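You operate a simulated robot arm through the tools that you are given. There is no shell and no other tool. Be economical: measure what you need, move in short steps, check, and stop when the job is done.

Carry out the task below with a simulated robot arm. There is one attempt and no reset: what you move stays moved.

TASK
Put the ticket marked "7" from the side leaf of the steam table on the tart there and the ticket marked "5" on top of the yellow tin.
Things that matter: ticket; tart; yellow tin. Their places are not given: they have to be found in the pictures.

It is judged by the outcome, as a careful person would: the job done as asked, and still so three seconds after it is handed in. It fails if anything else is knocked over, pushed out of place, dropped, spilled or broken.

THE ROBOT
A 7-joint arm with a two-finger parallel gripper, fixed in place. Base frame: the origin is at the foot of the arm, x ahead of it, y to its left, z up; the work surface is at about z = 0. Lengths are in cm, angles in rad, forces in N, time in s.
With the tool pointing down near the work surface it reaches from about 24 to 62 cm from the base axis. Its first joint turns from -1.152 to 1.152 rad. Payload 2.6 kg.
Tool frame: the origin (TCP) lies between the finger pads and is the grasp point; the fingertips stand 3 cm ahead of it; z points along the fingers, y is the line along which they close. The gripper opens to 9.4 cm. The fingers are 2.8 cm wide and 1 cm thick; the gripper's body (5 by 9.6 cm) begins 5.5 cm behind the TCP.
Orientation is told as [roll, pitch, yaw] about the base's x, y, z axes, in that order, counted from this pose: with the fingers straight down and closing along the base's y, the tool's x points along the base's -x, its y along +y and its z along -z.

THE INTERFACE
- The arm moves only by the tool nudge_tool. Its argument "motion" is one flat list of numbers, 7 for each row, row after row: the gripper command, from -1 (shut) to 1 (fully open), values between in proportion, then the shift along the base's x, y, z in cm, then the turn, a rotation vector about the base's x, y, z in rad. In form: [grip, x, y, z, ax, ay, az, grip, x, y, z, ax, ay, az, ...]. A call has 1 to 8 rows; each row shifts and turns the commanded pose from where the row before left it. A row lasts 0.2 s, in which the tool goes at most 5 cm and 0.15 rad; a call with a longer step from one row to the next is refused whole, and so is a gripper value outside its range. A pose out of reach is approached as far as the arm can. The call stops where the force on the tool passes 40 N (or 10 N more than at its start, if that is more) or the arm is blocked; 0.2 s more then pass. The fingers move at their own pace (about 7.2 cm/s each) and stop on an object; they squeeze with about 21 N. The grip force told is the motor's: it shows also when the fingers shut on nothing. Time passes only in rows, and 0.2 s behind the last, so rows that do not move let the fingers close. It gives the time, the measured TCP pose, the force on the tool (base axes), the opening and the grip force at its end, in the units of the frame above (readings bear some noise).
- Cameras (640 x 400 px; columns grow to the right, rows downward): "scene" is fixed at [1.52, 41.55, 57.68]; the picture's right is [-0.92, -0.38, 0.00], its down [-0.18, 0.43, -0.88] and it looks along [0.34, -0.82, -0.47] (base axes); focal length 336 px, centre (320, 200). "wrist" rides on the gripper at [-3.7, 0, -5.8] in the tool frame; the picture's right is [0.00, -1.00, 0.00], its down [0.97, 0.00, -0.24] and it looks along [0.24, 0.00, 0.97] (tool axes); focal length 218 px, centre (320, 200).
- capture(camera): a new picture of that camera. No time passes.
- measure_at(camera, pixels): there is no depth. For up to 12 entries [column, row, z] of the newest picture of that camera ("zoom" is the newest enlarged one), the place [x, y] in the base frame at which the ray of that pixel passes the height z, good to about 0.2 cm. No time passes.
- inspect(camera, box): a new picture of the part [left, top, right, bottom] of that camera's present view, enlarged. No time passes.
- finish_job(): hands the job in; it is judged then, once.

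Work in short steps. Measure before you move; look again where a grasp or a placing could have gone wrong, and mend it. You have 60 turns and 22 pictures in all, the two below and enlarged ones among them. Open the gripper and draw the arm clear of the work before you hand the job in, unless the task says otherwise; then end with one line.

The tools are called after ">>>" as a command line: name --argument value ..., lists and objects as JSON in quotes. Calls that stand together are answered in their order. nudge_tool: Moves the arm, as the interface text tells. Its arguments: {"type":"object","properties":{"motion":{"type":"array","items":{"type":"number"}}},"required":["motion"]} The other tools are called the same way: capture (camera) takes a picture; measure_at (camera, pixels) gives the place at which the rays of pixels pass given heights; inspect (camera, box) takes an enlarged picture of a part of a camera's view; finish_job () hands the job in.

At the start:

```text
clock: 0.0
eef_pos: [32.2, -12.02, 28.64]
tool_rot: [0.0, -0.001, 0.001]
wrist_force: [0.4, 0.5, 0.4]
finger_gap: 9.4
finger_force: 0.1
```

scene: 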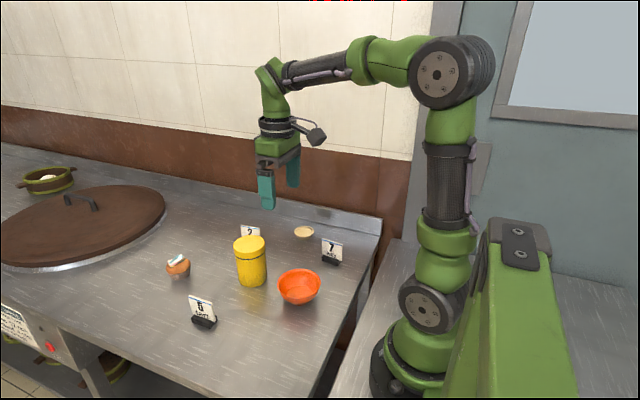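
wrist: 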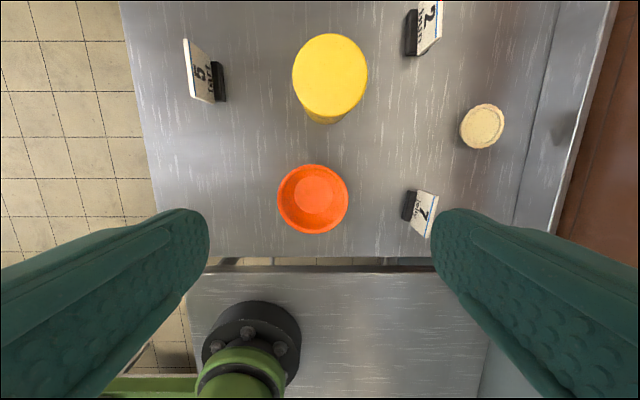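

The pictures show tickets near scene pixels (202,310), (250,232) and (332,250), and a tart near (304,232). I'll enlarge both views to read the tickets.

>>> inspect --camera "scene" --box '[160, 210, 360, 335]'

>>> inspect --camera "wrist" --box '[160, 0, 540, 240]'

```text
3.20 times, centred on (260, 272) of scene
```

zoom: 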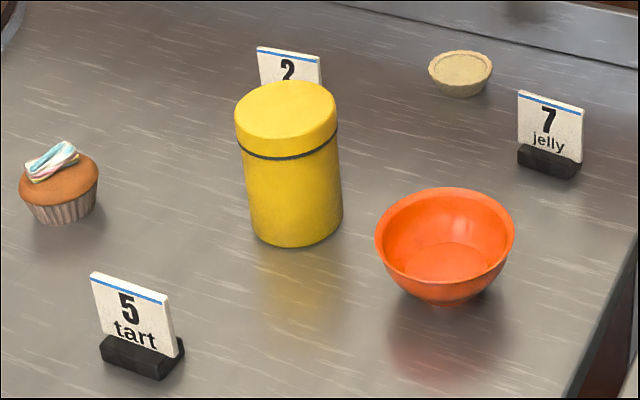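

```text
1.67 times, centred on (350, 120) of wrist
```

zoom: 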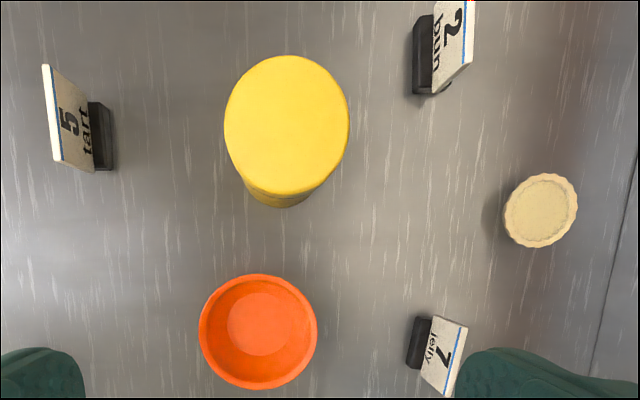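

The scene zoom shows ticket 7 ("jelly"), ticket 5 ("tart"), a pale tart and the yellow tin. I'll measure their edges in both views.

>>> measure_at --camera "scene" --pixels '[[321.6, 261, 0], [338.4, 266.2, 0], [341.9, 261, 0], [191.2, 322.9, 0], [210, 328.5, 0], [217.5, 320.7, 0], [303.1, 240.1, 0], [251, 287, 0], [250, 235.3, 9], [250, 235.3, 8], [233.5, 244, 9], [265.5, 244, 9]]'

>>> measure_at --camera "zoom" --pixels '[[408, 363, 0], [415, 317, 0], [432, 318, 1], [420, 368, 1], [447, 397, 4], [468, 326, 4], [287, 125, 9], [287, 125, 8], [225, 125, 8], [349, 125, 8], [540, 211, 1.5], [285, 207, 0]]'

>>> measure_at --camera "zoom" --pixels '[[112, 168, 0], [110, 103, 1], [42, 65, 4.5], [54, 162, 4.5], [54, 162, 4], [42, 65, 4], [503, 211, 1.5], [578, 211, 1.5], [540, 173, 1.5], [540, 247, 1.5], [250, 275, 4], [250, 388, 4]]'

```text
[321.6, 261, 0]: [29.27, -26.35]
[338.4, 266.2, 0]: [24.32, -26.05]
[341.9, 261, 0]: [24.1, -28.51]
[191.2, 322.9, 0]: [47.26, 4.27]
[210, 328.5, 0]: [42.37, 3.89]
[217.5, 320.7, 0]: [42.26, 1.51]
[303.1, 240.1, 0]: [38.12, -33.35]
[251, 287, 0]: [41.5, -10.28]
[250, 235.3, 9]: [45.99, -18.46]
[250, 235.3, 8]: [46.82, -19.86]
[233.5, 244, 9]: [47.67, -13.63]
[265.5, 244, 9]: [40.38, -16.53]
```

```text
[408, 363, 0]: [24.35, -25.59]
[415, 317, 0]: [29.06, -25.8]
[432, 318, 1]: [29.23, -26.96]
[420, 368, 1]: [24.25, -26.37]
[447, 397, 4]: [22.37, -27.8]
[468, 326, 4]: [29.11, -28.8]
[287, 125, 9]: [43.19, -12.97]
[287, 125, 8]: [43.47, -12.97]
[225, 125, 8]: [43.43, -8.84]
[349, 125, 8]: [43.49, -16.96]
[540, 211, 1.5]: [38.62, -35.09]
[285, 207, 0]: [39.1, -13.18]
```

```text
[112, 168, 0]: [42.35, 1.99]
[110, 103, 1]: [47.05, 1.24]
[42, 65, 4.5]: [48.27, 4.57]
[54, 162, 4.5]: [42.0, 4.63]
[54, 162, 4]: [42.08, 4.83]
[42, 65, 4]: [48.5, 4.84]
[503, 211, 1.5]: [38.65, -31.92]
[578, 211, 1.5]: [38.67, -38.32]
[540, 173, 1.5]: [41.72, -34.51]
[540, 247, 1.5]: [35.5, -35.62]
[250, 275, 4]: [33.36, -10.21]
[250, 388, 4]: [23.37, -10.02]
```

Next I'll triangulate card heights and the tart and tin heights.

>>> measure_at --camera "scene" --pixels '[[321.9, 238.2, 5], [321.9, 238.2, 6], [342.5, 243.2, 5], [342.5, 243.2, 6], [188.1, 295.1, 5], [188.1, 295.1, 6], [211.6, 302.9, 5], [211.6, 302.9, 6], [294, 231, 2], [314, 231, 2], [304, 226, 2], [304, 237, 2]]'

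>>> measure_at --camera "zoom" --pixels '[[447, 397, 5], [447, 397, 6], [468, 326, 5], [468, 326, 6], [42, 65, 5], [42, 65, 6], [54, 162, 5], [54, 162, 6], [225, 125, 9], [349, 125, 9], [540, 211, 2], [540, 211, 2.5]]'

```text
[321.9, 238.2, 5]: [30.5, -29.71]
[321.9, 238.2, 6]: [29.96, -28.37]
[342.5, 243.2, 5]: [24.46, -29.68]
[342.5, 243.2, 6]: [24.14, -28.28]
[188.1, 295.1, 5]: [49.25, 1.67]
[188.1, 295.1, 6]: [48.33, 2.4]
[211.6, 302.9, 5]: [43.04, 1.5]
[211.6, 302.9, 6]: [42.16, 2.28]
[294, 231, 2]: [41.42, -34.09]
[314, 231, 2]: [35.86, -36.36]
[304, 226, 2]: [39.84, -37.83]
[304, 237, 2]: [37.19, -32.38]
```

```text
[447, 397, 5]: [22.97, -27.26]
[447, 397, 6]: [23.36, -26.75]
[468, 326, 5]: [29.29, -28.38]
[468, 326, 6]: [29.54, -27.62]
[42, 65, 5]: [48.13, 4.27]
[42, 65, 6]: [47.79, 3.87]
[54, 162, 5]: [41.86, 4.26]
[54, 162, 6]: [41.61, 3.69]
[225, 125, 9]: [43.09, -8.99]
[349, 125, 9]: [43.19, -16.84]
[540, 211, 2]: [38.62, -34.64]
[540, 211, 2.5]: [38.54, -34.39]
```

Estimates: ticket 7 is at about (26.7,-27.2), card top z≈7, yaw≈-0.05. Ticket 5 is at (44.7,2.9), yaw≈+0.07. The tart is at (38.6,-34.8), top≈2.2, and the tin top is at (42.8,-13), z≈10.4. I'll move above ticket 7 first.

>>> nudge_tool --motion '[1, -1.1, -3.0, -2.4, 0, 0, -0.05, 1, -1.1, -3.0, -2.4, 0, 0, 0, 1, -1.1, -3.0, -2.4, 0, 0, 0, 1, -1.1, -3.0, -2.4, 0, 0, 0, 1, -1.1, -3.0, -2.4, 0, 0, 0, 1, 0, 0, 0, 0, 0, 0]'

>>> capture --camera "wrist"

```text
clock: 1.4
eef_pos: [26.74, -26.92, 16.62]
tool_rot: [0.0, -0.001, -0.051]
wrist_force: [0.3, 0.5, -0.4]
finger_gap: 9.41
finger_force: 0.0
```

```text
17 pictures are left
```

wrist: 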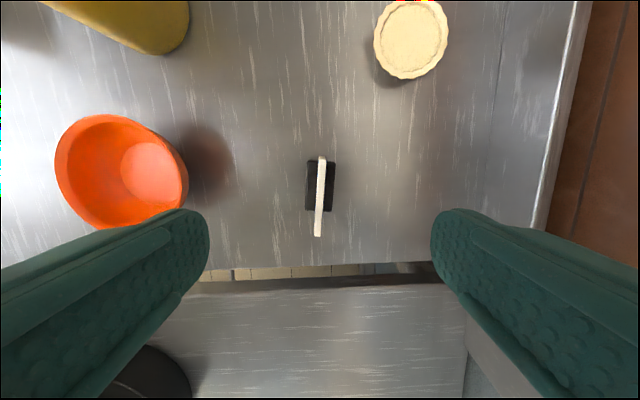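

The card lies nearly centred, at columns 317-326 and rows 156-237. I'll measure it here along with the tart.

>>> measure_at --camera "wrist" --pixels '[[322, 157, 7], [318, 237, 7], [306, 210, 1.5], [335, 162, 1.5], [333, 211, 1.5], [307, 162, 1.5], [373, 42, 2], [448, 35, 2], [402, 79, 2], [412, 40, 2]]'

```text
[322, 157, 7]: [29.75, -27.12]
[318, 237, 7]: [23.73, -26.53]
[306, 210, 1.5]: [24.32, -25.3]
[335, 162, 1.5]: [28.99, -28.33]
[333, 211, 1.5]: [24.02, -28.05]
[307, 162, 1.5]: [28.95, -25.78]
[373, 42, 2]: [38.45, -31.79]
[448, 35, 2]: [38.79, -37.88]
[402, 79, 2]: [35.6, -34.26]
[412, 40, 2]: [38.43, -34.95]
```

The card centre is (26.74,-26.83) with yaw about -0.095. I'll trim the yaw, descend to z≈5.3 and close on the card.

>>> nudge_tool --motion '[0.6, 0, 0.08, -3.8, 0, 0, -0.04, 0.4, 0, 0, -3.8, 0, 0, 0, 0.4, 0, 0, -3.7, 0, 0, 0, 0.4, 0, 0, 0, 0, 0, 0, -1, 0, 0, 0, 0, 0, 0, -1, 0, 0, 0, 0, 0, 0, -1, 0, 0, 0, 0, 0, 0, -1, 0, 0, 0, 0, 0, 0]'

```text
clock: 3.2
eef_pos: [26.79, -26.79, 5.34]
tool_rot: [0.0, 0.0, -0.091]
wrist_force: [-0.2, 0.3, 0.0]
finger_gap: 0.98
finger_force: 20.4
```

The fingers stopped at 0.98 cm with full force. I'll lift and check.

>>> nudge_tool --motion '[-1, 0, 0, 2, 0, 0, 0, -1, 0, 0, 3, 0, 0, 0, -1, 0, 0, 3, 0, 0, 0, -1, 0, 0, 0, 0, 0, 0]'

>>> inspect --camera "scene" --box '[260, 170, 420, 270]'

>>> capture --camera "wrist"

```text
clock: 4.2
eef_pos: [26.63, -26.99, 13.38]
tool_rot: [0.0, 0.0, -0.088]
wrist_force: [1.3, 0.4, -0.9]
finger_gap: 1.01
finger_force: 21.3
```

```text
4.00 times, centred on (340, 220) of scene
```

zoom: 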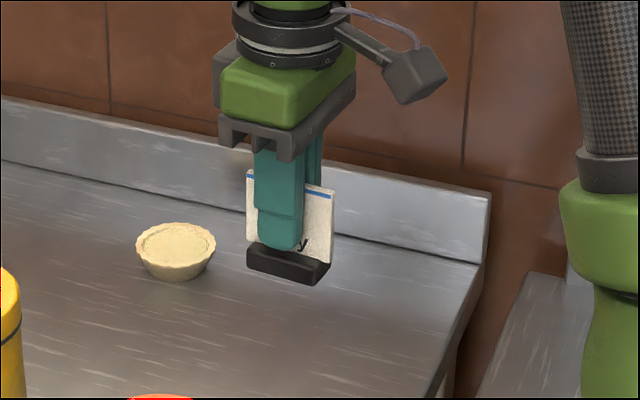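

```text
15 pictures are left
```

wrist: 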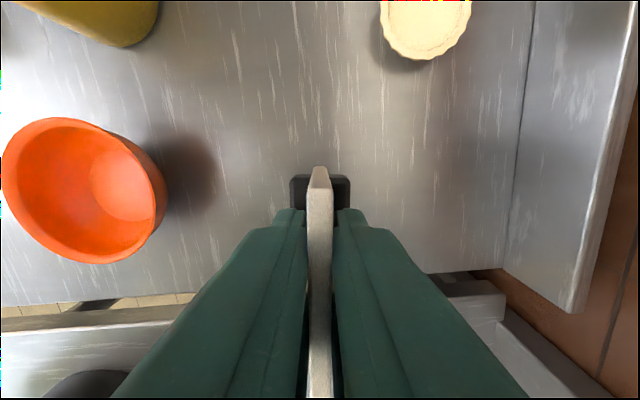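

The ticket is held upright and centred, with its base about 5.3 cm below the TCP. I'll carry it over the tart at about (38.6,-34.8).

>>> nudge_tool --motion '[-1, 2, -1.3, 0, 0, 0, 0, -1, 2.5, -1.65, 0, 0, 0, 0, -1, 3, -1.95, 0, 0, 0, 0, -1, 2.5, -1.65, 0, 0, 0, 0, -1, 1.95, -1.3, 0, 0, 0, 0, -1, 0, 0, 0, 0, 0, 0]'

>>> capture --camera "wrist"

>>> inspect --camera "scene" --box '[240, 170, 400, 270]'

```text
clock: 5.6
eef_pos: [38.64, -34.69, 13.31]
tool_rot: [0.0, -0.001, -0.088]
wrist_force: [0.3, 0.7, -0.9]
finger_gap: 0.97
finger_force: 20.1
```

```text
14 pictures are left
```

wrist: 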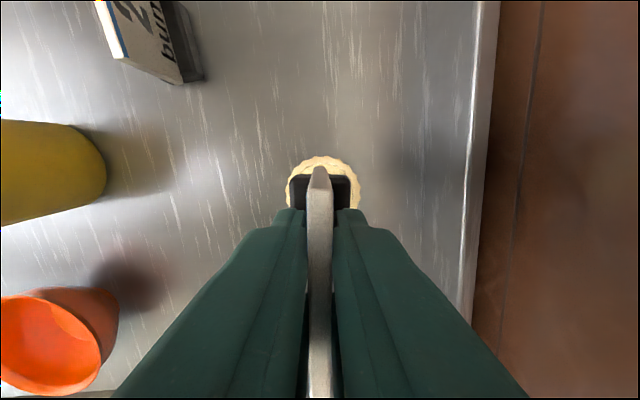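

```text
4.00 times, centred on (320, 220) of scene
```

zoom: 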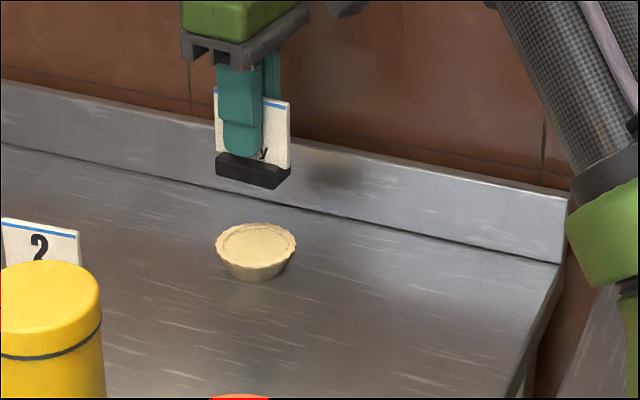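

In the wrist view the tart spans columns 286-362, with its far edge at row 156. I'll measure it for a fine correction.

>>> measure_at --camera "wrist" --pixels '[[286, 193, 2], [362, 188, 2], [322, 156, 2.2]]'

>>> measure_at --camera "zoom" --pixels '[[216, 240, 2.2], [297, 240, 2.2], [257, 223, 2.2], [257, 260, 2.2], [257, 281, 0]]'

```text
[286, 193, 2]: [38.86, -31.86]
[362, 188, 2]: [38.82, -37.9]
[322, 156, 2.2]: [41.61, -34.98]
```

```text
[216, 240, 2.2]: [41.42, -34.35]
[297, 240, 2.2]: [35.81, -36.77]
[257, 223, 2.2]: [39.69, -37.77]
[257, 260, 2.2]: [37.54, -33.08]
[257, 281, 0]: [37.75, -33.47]
```

The tart centre is about (38.6,-34.9). I'll trim the position and descend to just above contact, which I expect at TCP z≈7.4.

>>> nudge_tool --motion '[-1, 0.1, -0.15, -2.5, 0, 0, 0, -1, 0, 0, -2, 0, 0, 0, -1, 0, 0, -0.7, 0, 0, 0, -1, 0, 0, 0, 0, 0, 0]'

>>> inspect --camera "scene" --box '[264, 190, 344, 240]'

```text
clock: 6.6
eef_pos: [38.81, -34.83, 8.08]
tool_rot: [0.0, -0.001, -0.089]
wrist_force: [0.1, 0.4, -0.1]
finger_gap: 0.98
finger_force: 20.7
```

```text
8.00 times, centred on (304, 215) of scene
```

zoom: 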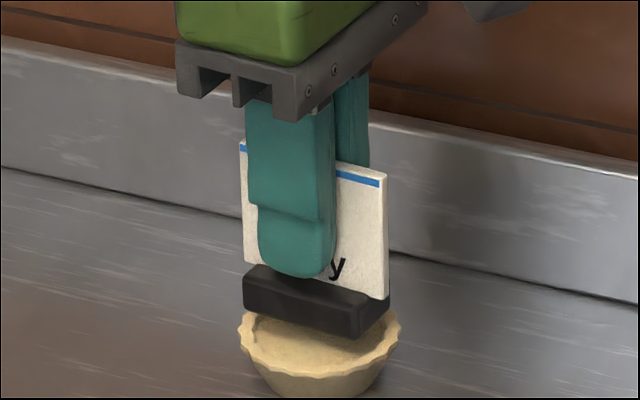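

The base is just above the tart and well centred. I'll lower in small steps and watch the force.

>>> nudge_tool --motion '[-1, 0, 0, -0.2, 0, 0, 0, -1, 0, 0, -0.2, 0, 0, 0, -1, 0, 0, 0, 0, 0, 0]'

>>> nudge_tool --motion '[-1, 0, 0, -0.1, 0, 0, 0, -1, 0, 0, 0, 0, 0, 0]'

```text
clock: 7.4
eef_pos: [38.64, -34.84, 7.73]
tool_rot: [-0.001, 0.0, -0.09]
wrist_force: [0.1, 0.6, -0.7]
finger_gap: 0.98
finger_force: 19.6
```

```text
clock: 8.0
eef_pos: [38.69, -34.96, 7.64]
tool_rot: [0.002, -0.001, -0.093]
wrist_force: [0.0, 0.1, -1.5]
finger_gap: 1.0
finger_force: 21.2
```

>>> nudge_tool --motion '[-1, 0, 0, -0.1, 0, 0, 0, -1, 0, 0, 0, 0, 0, 0]'

>>> inspect --camera "scene" --box '[264, 200, 344, 250]'

```text
clock: 8.6
eef_pos: [38.67, -34.99, 7.52]
tool_rot: [0.001, 0.0, -0.089]
wrist_force: [0.1, 0.1, -0.8]
finger_gap: 0.98
finger_force: 21.6
```

```text
8.00 times, centred on (304, 225) of scene
```

zoom: 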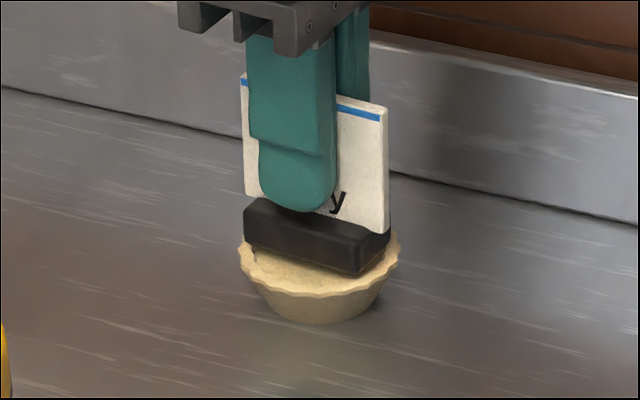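

There is no contact yet. I'll go a little lower.

>>> nudge_tool --motion '[-1, 0, 0.08, -0.1, 0, 0, 0, -1, 0, 0, 0, 0, 0, 0]'

>>> nudge_tool --motion '[-1, 0, 0, -0.1, 0, 0, 0, -1, 0, 0, 0, 0, 0, 0]'

```text
clock: 9.2
eef_pos: [38.78, -34.7, 7.38]
tool_rot: [-0.002, 0.0, -0.09]
wrist_force: [0.3, 0.5, -0.2]
finger_gap: 0.98
finger_force: 20.4
```

```text
clock: 9.8
eef_pos: [38.72, -34.81, 7.45]
tool_rot: [0.001, 0.0, -0.09]
wrist_force: [-0.3, -0.5, -1.2]
finger_gap: 1.0
finger_force: 21.0
```

>>> nudge_tool --motion '[-1, 0, 0, -0.1, 0, 0, 0, -1, 0, 0, 0, 0, 0, 0]'

>>> nudge_tool --motion '[-1, 0, 0, -0.1, 0, 0, 0, -1, 0, 0, 0, 0, 0, 0]'

>>> inspect --camera "scene" --box '[264, 200, 344, 250]'

```text
clock: 10.4
eef_pos: [38.68, -34.92, 7.25]
tool_rot: [0.001, 0.0, -0.091]
wrist_force: [-1.7, 1.3, 4.3]
finger_gap: 1.0
finger_force: 20.6
```

```text
clock: 11.0
eef_pos: [38.65, -34.83, 7.16]
tool_rot: [-0.001, -0.002, -0.091]
wrist_force: [-1.9, 0.7, 12.8]
finger_gap: 0.96
finger_force: 21.1
```

```text
8.00 times, centred on (304, 225) of scene
```

zoom: 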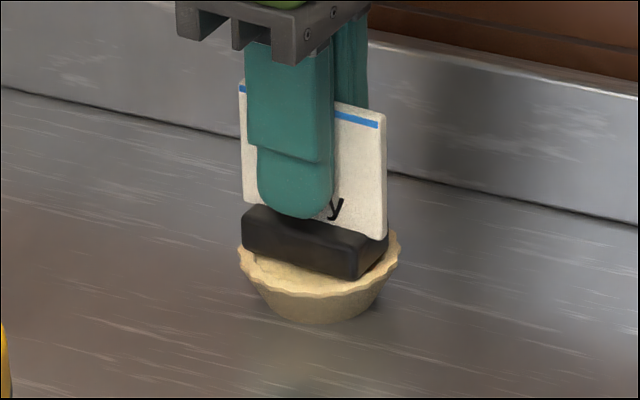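

Contact reads 12.8 N. I'll relax by 0.1 cm, open partly and rise straight up.

>>> nudge_tool --motion '[-1, 0, 0, 0.1, 0, 0, 0, -0.6, 0, 0, 0, 0, 0, 0, -0.3, 0, 0, 0, 0, 0, 0, -0.1, 0, 0, 0, 0, 0, 0, -0.1, 0, 0, 0, 0, 0, 0, -0.1, 0, 0, 2, 0, 0, 0, -0.1, 0, 0, 4, 0, 0, 0, -0.1, 0, 0, 4, 0, 0, 0]'

>>> inspect --camera "scene" --box '[264, 200, 344, 250]'

```text
clock: 12.8
eef_pos: [38.66, -34.78, 17.18]
tool_rot: [0.0, 0.0, -0.09]
wrist_force: [0.3, 0.4, -0.5]
finger_gap: 4.22
finger_force: 0.1
```

```text
8.00 times, centred on (304, 225) of scene
```

zoom: 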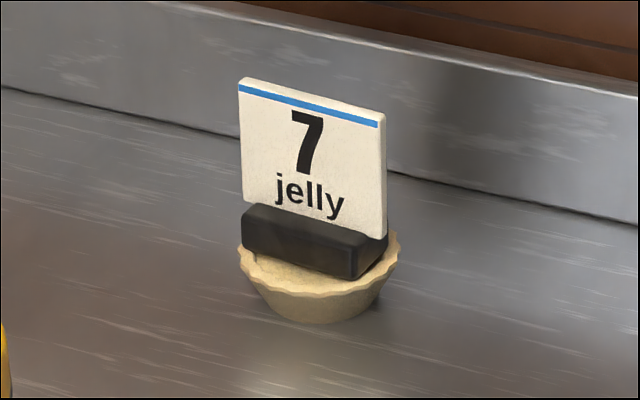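

Ticket 7 stands steadily on the tart. I'll move high across to above ticket 5 at about (44.5,3).

>>> nudge_tool --motion '[0.4, 0, 1, 3, 0, 0, 0.08, 0.4, 0.8, 4.7, 0, 0, 0, 0.08, 0.4, 0.8, 4.7, 0, 0, 0, 0, 0.4, 0.8, 4.7, 0, 0, 0, 0, 0.4, 0.8, 4.7, 0, 0, 0, 0, 0.4, 0.8, 4.7, 0, 0, 0, 0, 0.4, 0.8, 4.7, 0, 0, 0, 0, 0.4, 0.8, 4.7, 0, 0, 0, 0]'

>>> nudge_tool --motion '[0.4, 0.2, 3.7, -2, 0, 0, 0, 0.4, 0, 0, -1.5, 0, 0, 0, 0.4, 0, 0, 0, 0, 0, 0]'

>>> capture --camera "wrist"

```text
clock: 14.6
eef_pos: [44.12, -1.14, 20.12]
tool_rot: [-0.002, 0.0, 0.067]
wrist_force: [0.3, 0.1, -0.1]
finger_gap: 6.61
finger_force: 0.1
```

```text
clock: 15.4
eef_pos: [44.57, 2.68, 16.6]
tool_rot: [-0.001, -0.001, 0.069]
wrist_force: [0.3, 0.0, 0.6]
finger_gap: 6.58
finger_force: 0.1
```

```text
8 pictures are left
```

wrist: 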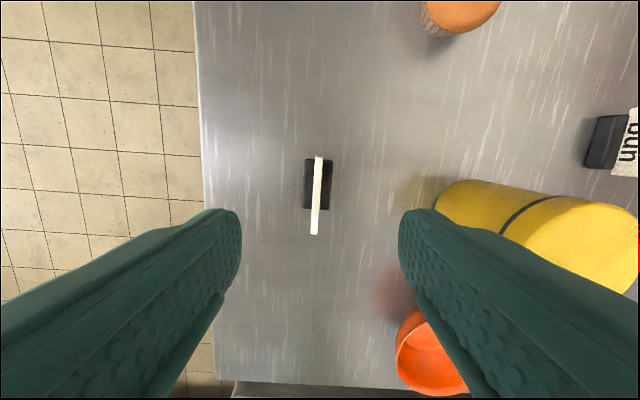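

>>> measure_at --camera "wrist" --pixels '[[319, 156, 7], [314, 234, 7], [305, 160, 1.5], [332, 160, 1.5], [303, 208, 1.5], [329, 209, 1.5]]'

```text
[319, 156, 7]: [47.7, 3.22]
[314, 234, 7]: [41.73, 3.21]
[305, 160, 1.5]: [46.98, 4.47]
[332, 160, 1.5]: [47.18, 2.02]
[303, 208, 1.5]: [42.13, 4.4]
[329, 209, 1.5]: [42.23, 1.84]
```

Ticket 5's card centre is (44.7,3.2), with yaw about 0.01. I'll trim, descend and close.

>>> nudge_tool --motion '[0.4, 0.1, 0.5, -3.8, 0, 0, -0.055, 0.4, 0, 0, -3.8, 0, 0, 0, 0.4, 0, 0, -3.7, 0, 0, 0, 0.4, 0, 0, 0, 0, 0, 0, -1, 0, 0, 0, 0, 0, 0, -1, 0, 0, 0, 0, 0, 0, -1, 0, 0, 0, 0, 0, 0, -1, 0, 0, 0, 0, 0, 0]'

>>> nudge_tool --motion '[-1, 0, 0, 2, 0, 0, 0, -1, 0, 0, 3.5, 0, 0, 0, -1, 0, 0, 4.5, 0, 0, 0, -1, 0, 0, 3.5, 0, 0, 0, -1, 0, 0, 0, 0, 0, 0]'

>>> inspect --camera "scene" --box '[140, 150, 340, 275]'

```text
clock: 17.2
eef_pos: [44.62, 3.13, 5.49]
tool_rot: [-0.002, 0.001, 0.015]
wrist_force: [0.0, -0.8, 0.2]
finger_gap: 0.95
finger_force: 21.0
```

```text
clock: 18.4
eef_pos: [44.47, 3.08, 19.11]
tool_rot: [0.001, 0.0, 0.018]
wrist_force: [-0.3, -0.2, -0.1]
finger_gap: 0.98
finger_force: 20.9
```

```text
3.20 times, centred on (240, 212) of scene
```

zoom: 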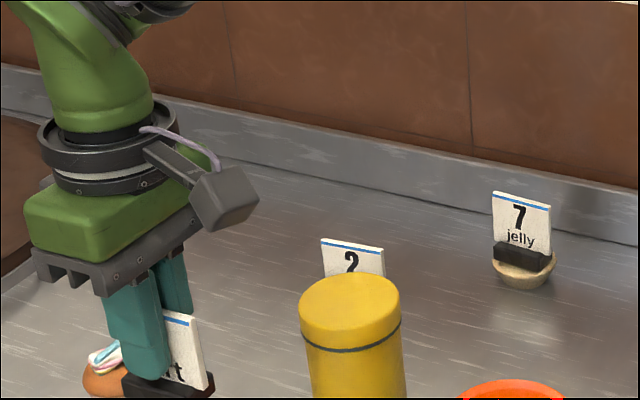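

Ticket 5 is held, with its base at z≈13.7, above the tin top at about 10.4. I'll move over the tin at (42.8,-13).

>>> nudge_tool --motion '[-1, -0.3, -2.6, 0.3, 0, 0, 0, -1, -0.4, -4, 0.2, 0, 0, 0, -1, -0.4, -4, 0, 0, 0, 0, -1, -0.4, -3.5, 0, 0, 0, 0, -1, -0.2, -2, 0, 0, 0, 0, -1, 0, 0, 0, 0, 0, 0]'

>>> capture --camera "wrist"

>>> inspect --camera "scene" --box '[180, 180, 340, 280]'

```text
clock: 19.8
eef_pos: [42.93, -12.87, 19.5]
tool_rot: [0.0, -0.002, 0.015]
wrist_force: [-0.6, 0.1, 0.0]
finger_gap: 0.98
finger_force: 20.9
```

```text
6 pictures are left
```

wrist: 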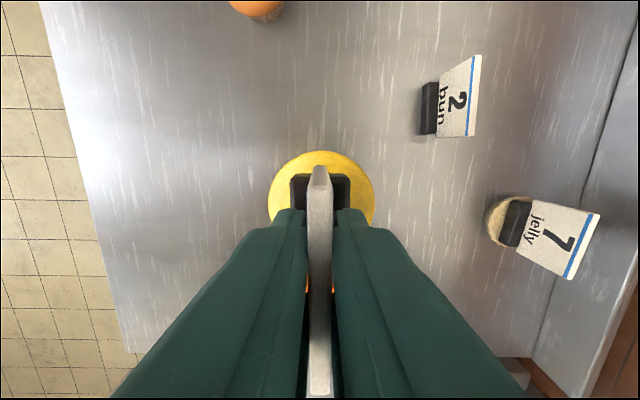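

```text
4.00 times, centred on (260, 230) of scene
```

zoom: 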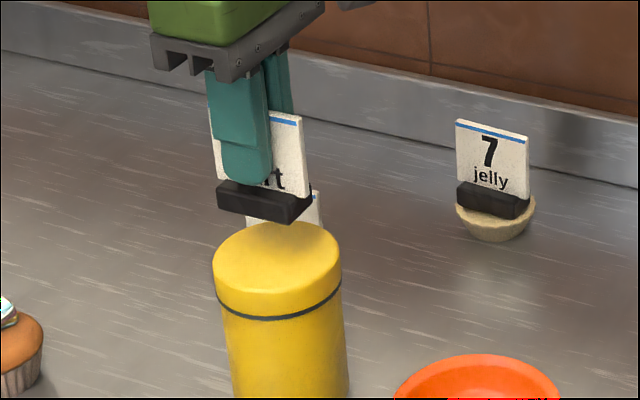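

>>> measure_at --camera "wrist" --pixels '[[268, 196, 10.4], [375, 196, 10.4], [321, 151, 10.4]]'

>>> measure_at --camera "zoom" --pixels '[[212, 258, 10.4], [341, 262, 10.4], [277, 220, 10.4], [277, 294, 10.4]]'

```text
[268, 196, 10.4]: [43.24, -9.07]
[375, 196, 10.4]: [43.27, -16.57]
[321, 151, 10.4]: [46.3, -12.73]
```

```text
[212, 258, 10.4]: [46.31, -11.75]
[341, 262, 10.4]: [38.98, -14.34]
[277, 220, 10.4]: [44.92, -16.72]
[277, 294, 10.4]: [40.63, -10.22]
```

The tin top is centred at about (42.65,-12.9). I'll shift -0.2 in x and lower to just above it.

>>> nudge_tool --motion '[-1, -0.2, 0, -1.5, 0, 0, 0, -1, 0, 0, -1, 0, 0, 0, -1, 0, 0, -0.3, 0, 0, 0, -1, 0, 0, 0, 0, 0, 0]'

>>> nudge_tool --motion '[-1, 0, 0, -0.2, 0, 0, 0, -1, 0, 0, 0, 0, 0, 0]'

>>> nudge_tool --motion '[-1, 0, 0, -0.15, 0, 0, 0, -1, 0, 0, 0, 0, 0, 0]'

>>> nudge_tool --motion '[-1, 0, 0, -0.15, 0, 0, 0, -1, 0, 0, 0, 0, 0, 0]'

>>> inspect --camera "scene" --box '[210, 205, 290, 255]'

```text
clock: 20.8
eef_pos: [42.73, -12.81, 16.62]
tool_rot: [0.001, 0.001, 0.017]
wrist_force: [-0.4, -0.2, -0.1]
finger_gap: 0.97
finger_force: 20.9
```

```text
clock: 21.4
eef_pos: [42.73, -12.81, 16.37]
tool_rot: [0.001, -0.002, 0.015]
wrist_force: [-0.2, -0.1, -0.8]
finger_gap: 0.96
finger_force: 21.3
```

```text
clock: 22.0
eef_pos: [42.8, -12.89, 16.3]
tool_rot: [-0.001, -0.001, 0.015]
wrist_force: [0.4, 0.3, -0.6]
finger_gap: 0.99
finger_force: 21.0
```

```text
clock: 22.6
eef_pos: [42.66, -12.93, 16.16]
tool_rot: [0.0, 0.001, 0.015]
wrist_force: [-1.9, -0.5, 5.4]
finger_gap: 0.98
finger_force: 21.0
```

```text
8.00 times, centred on (250, 230) of scene
```

zoom: 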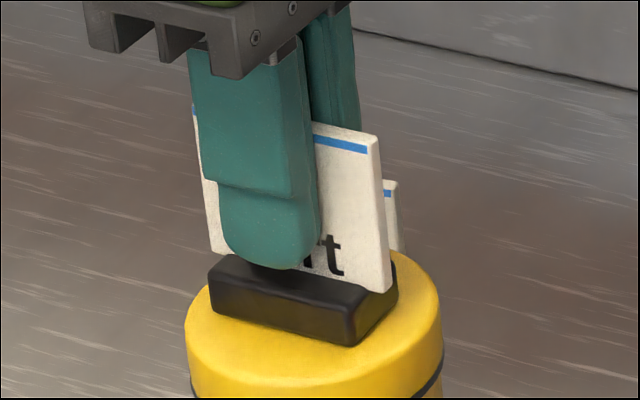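

Contact reads 5.4 N, and the base sits flat on the lid and is well placed. I'll release and rise.

>>> nudge_tool --motion '[-0.7, 0, 0, 0, 0, 0, 0, -0.4, 0, 0, 0, 0, 0, 0, -0.1, 0, 0, 0, 0, 0, 0, -0.1, 0, 0, 0, 0, 0, 0, -0.1, 0, 0, 2, 0, 0, 0, -0.1, 0, 0, 4, 0, 0, 0, -0.1, 0, 0, 4, 0, 0, 0, 0.5, 0, 0, 2, 0, 0, 0]'

>>> nudge_tool --motion '[1, -3, 2, 0, 0, 0, 0, 1, -3, 2, 0, 0, 0, 0, 1, -2, 2, 0, 0, 0, 0, 1, 0, 0, 0, 0, 0, 0]'

>>> capture --camera "scene"

```text
clock: 24.4
eef_pos: [42.7, -12.85, 28.14]
tool_rot: [0.0, 0.0, 0.015]
wrist_force: [-1.3, 0.1, 0.4]
finger_gap: 7.05
finger_force: 0.1
```

```text
clock: 25.4
eef_pos: [34.68, -6.81, 28.08]
tool_rot: [0.001, 0.0, 0.016]
wrist_force: [-0.2, -0.1, -0.8]
finger_gap: 9.39
finger_force: 0.1
```

```text
3 pictures are left
```

scene: 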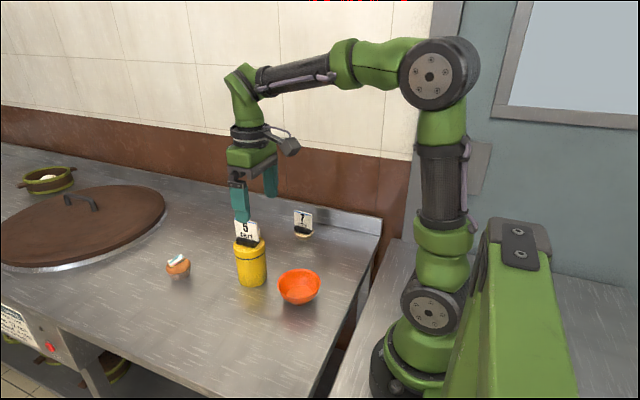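

Both tickets stand where asked and nothing else has moved. The arm is clear with the gripper open, so I'm handing in.

>>> finish_job

```text
The job is handed in.
```

Ticket "7" is standing on the tart and ticket "5" on top of the yellow tin; the last picture showed nothing else moved, and the job is handed in.
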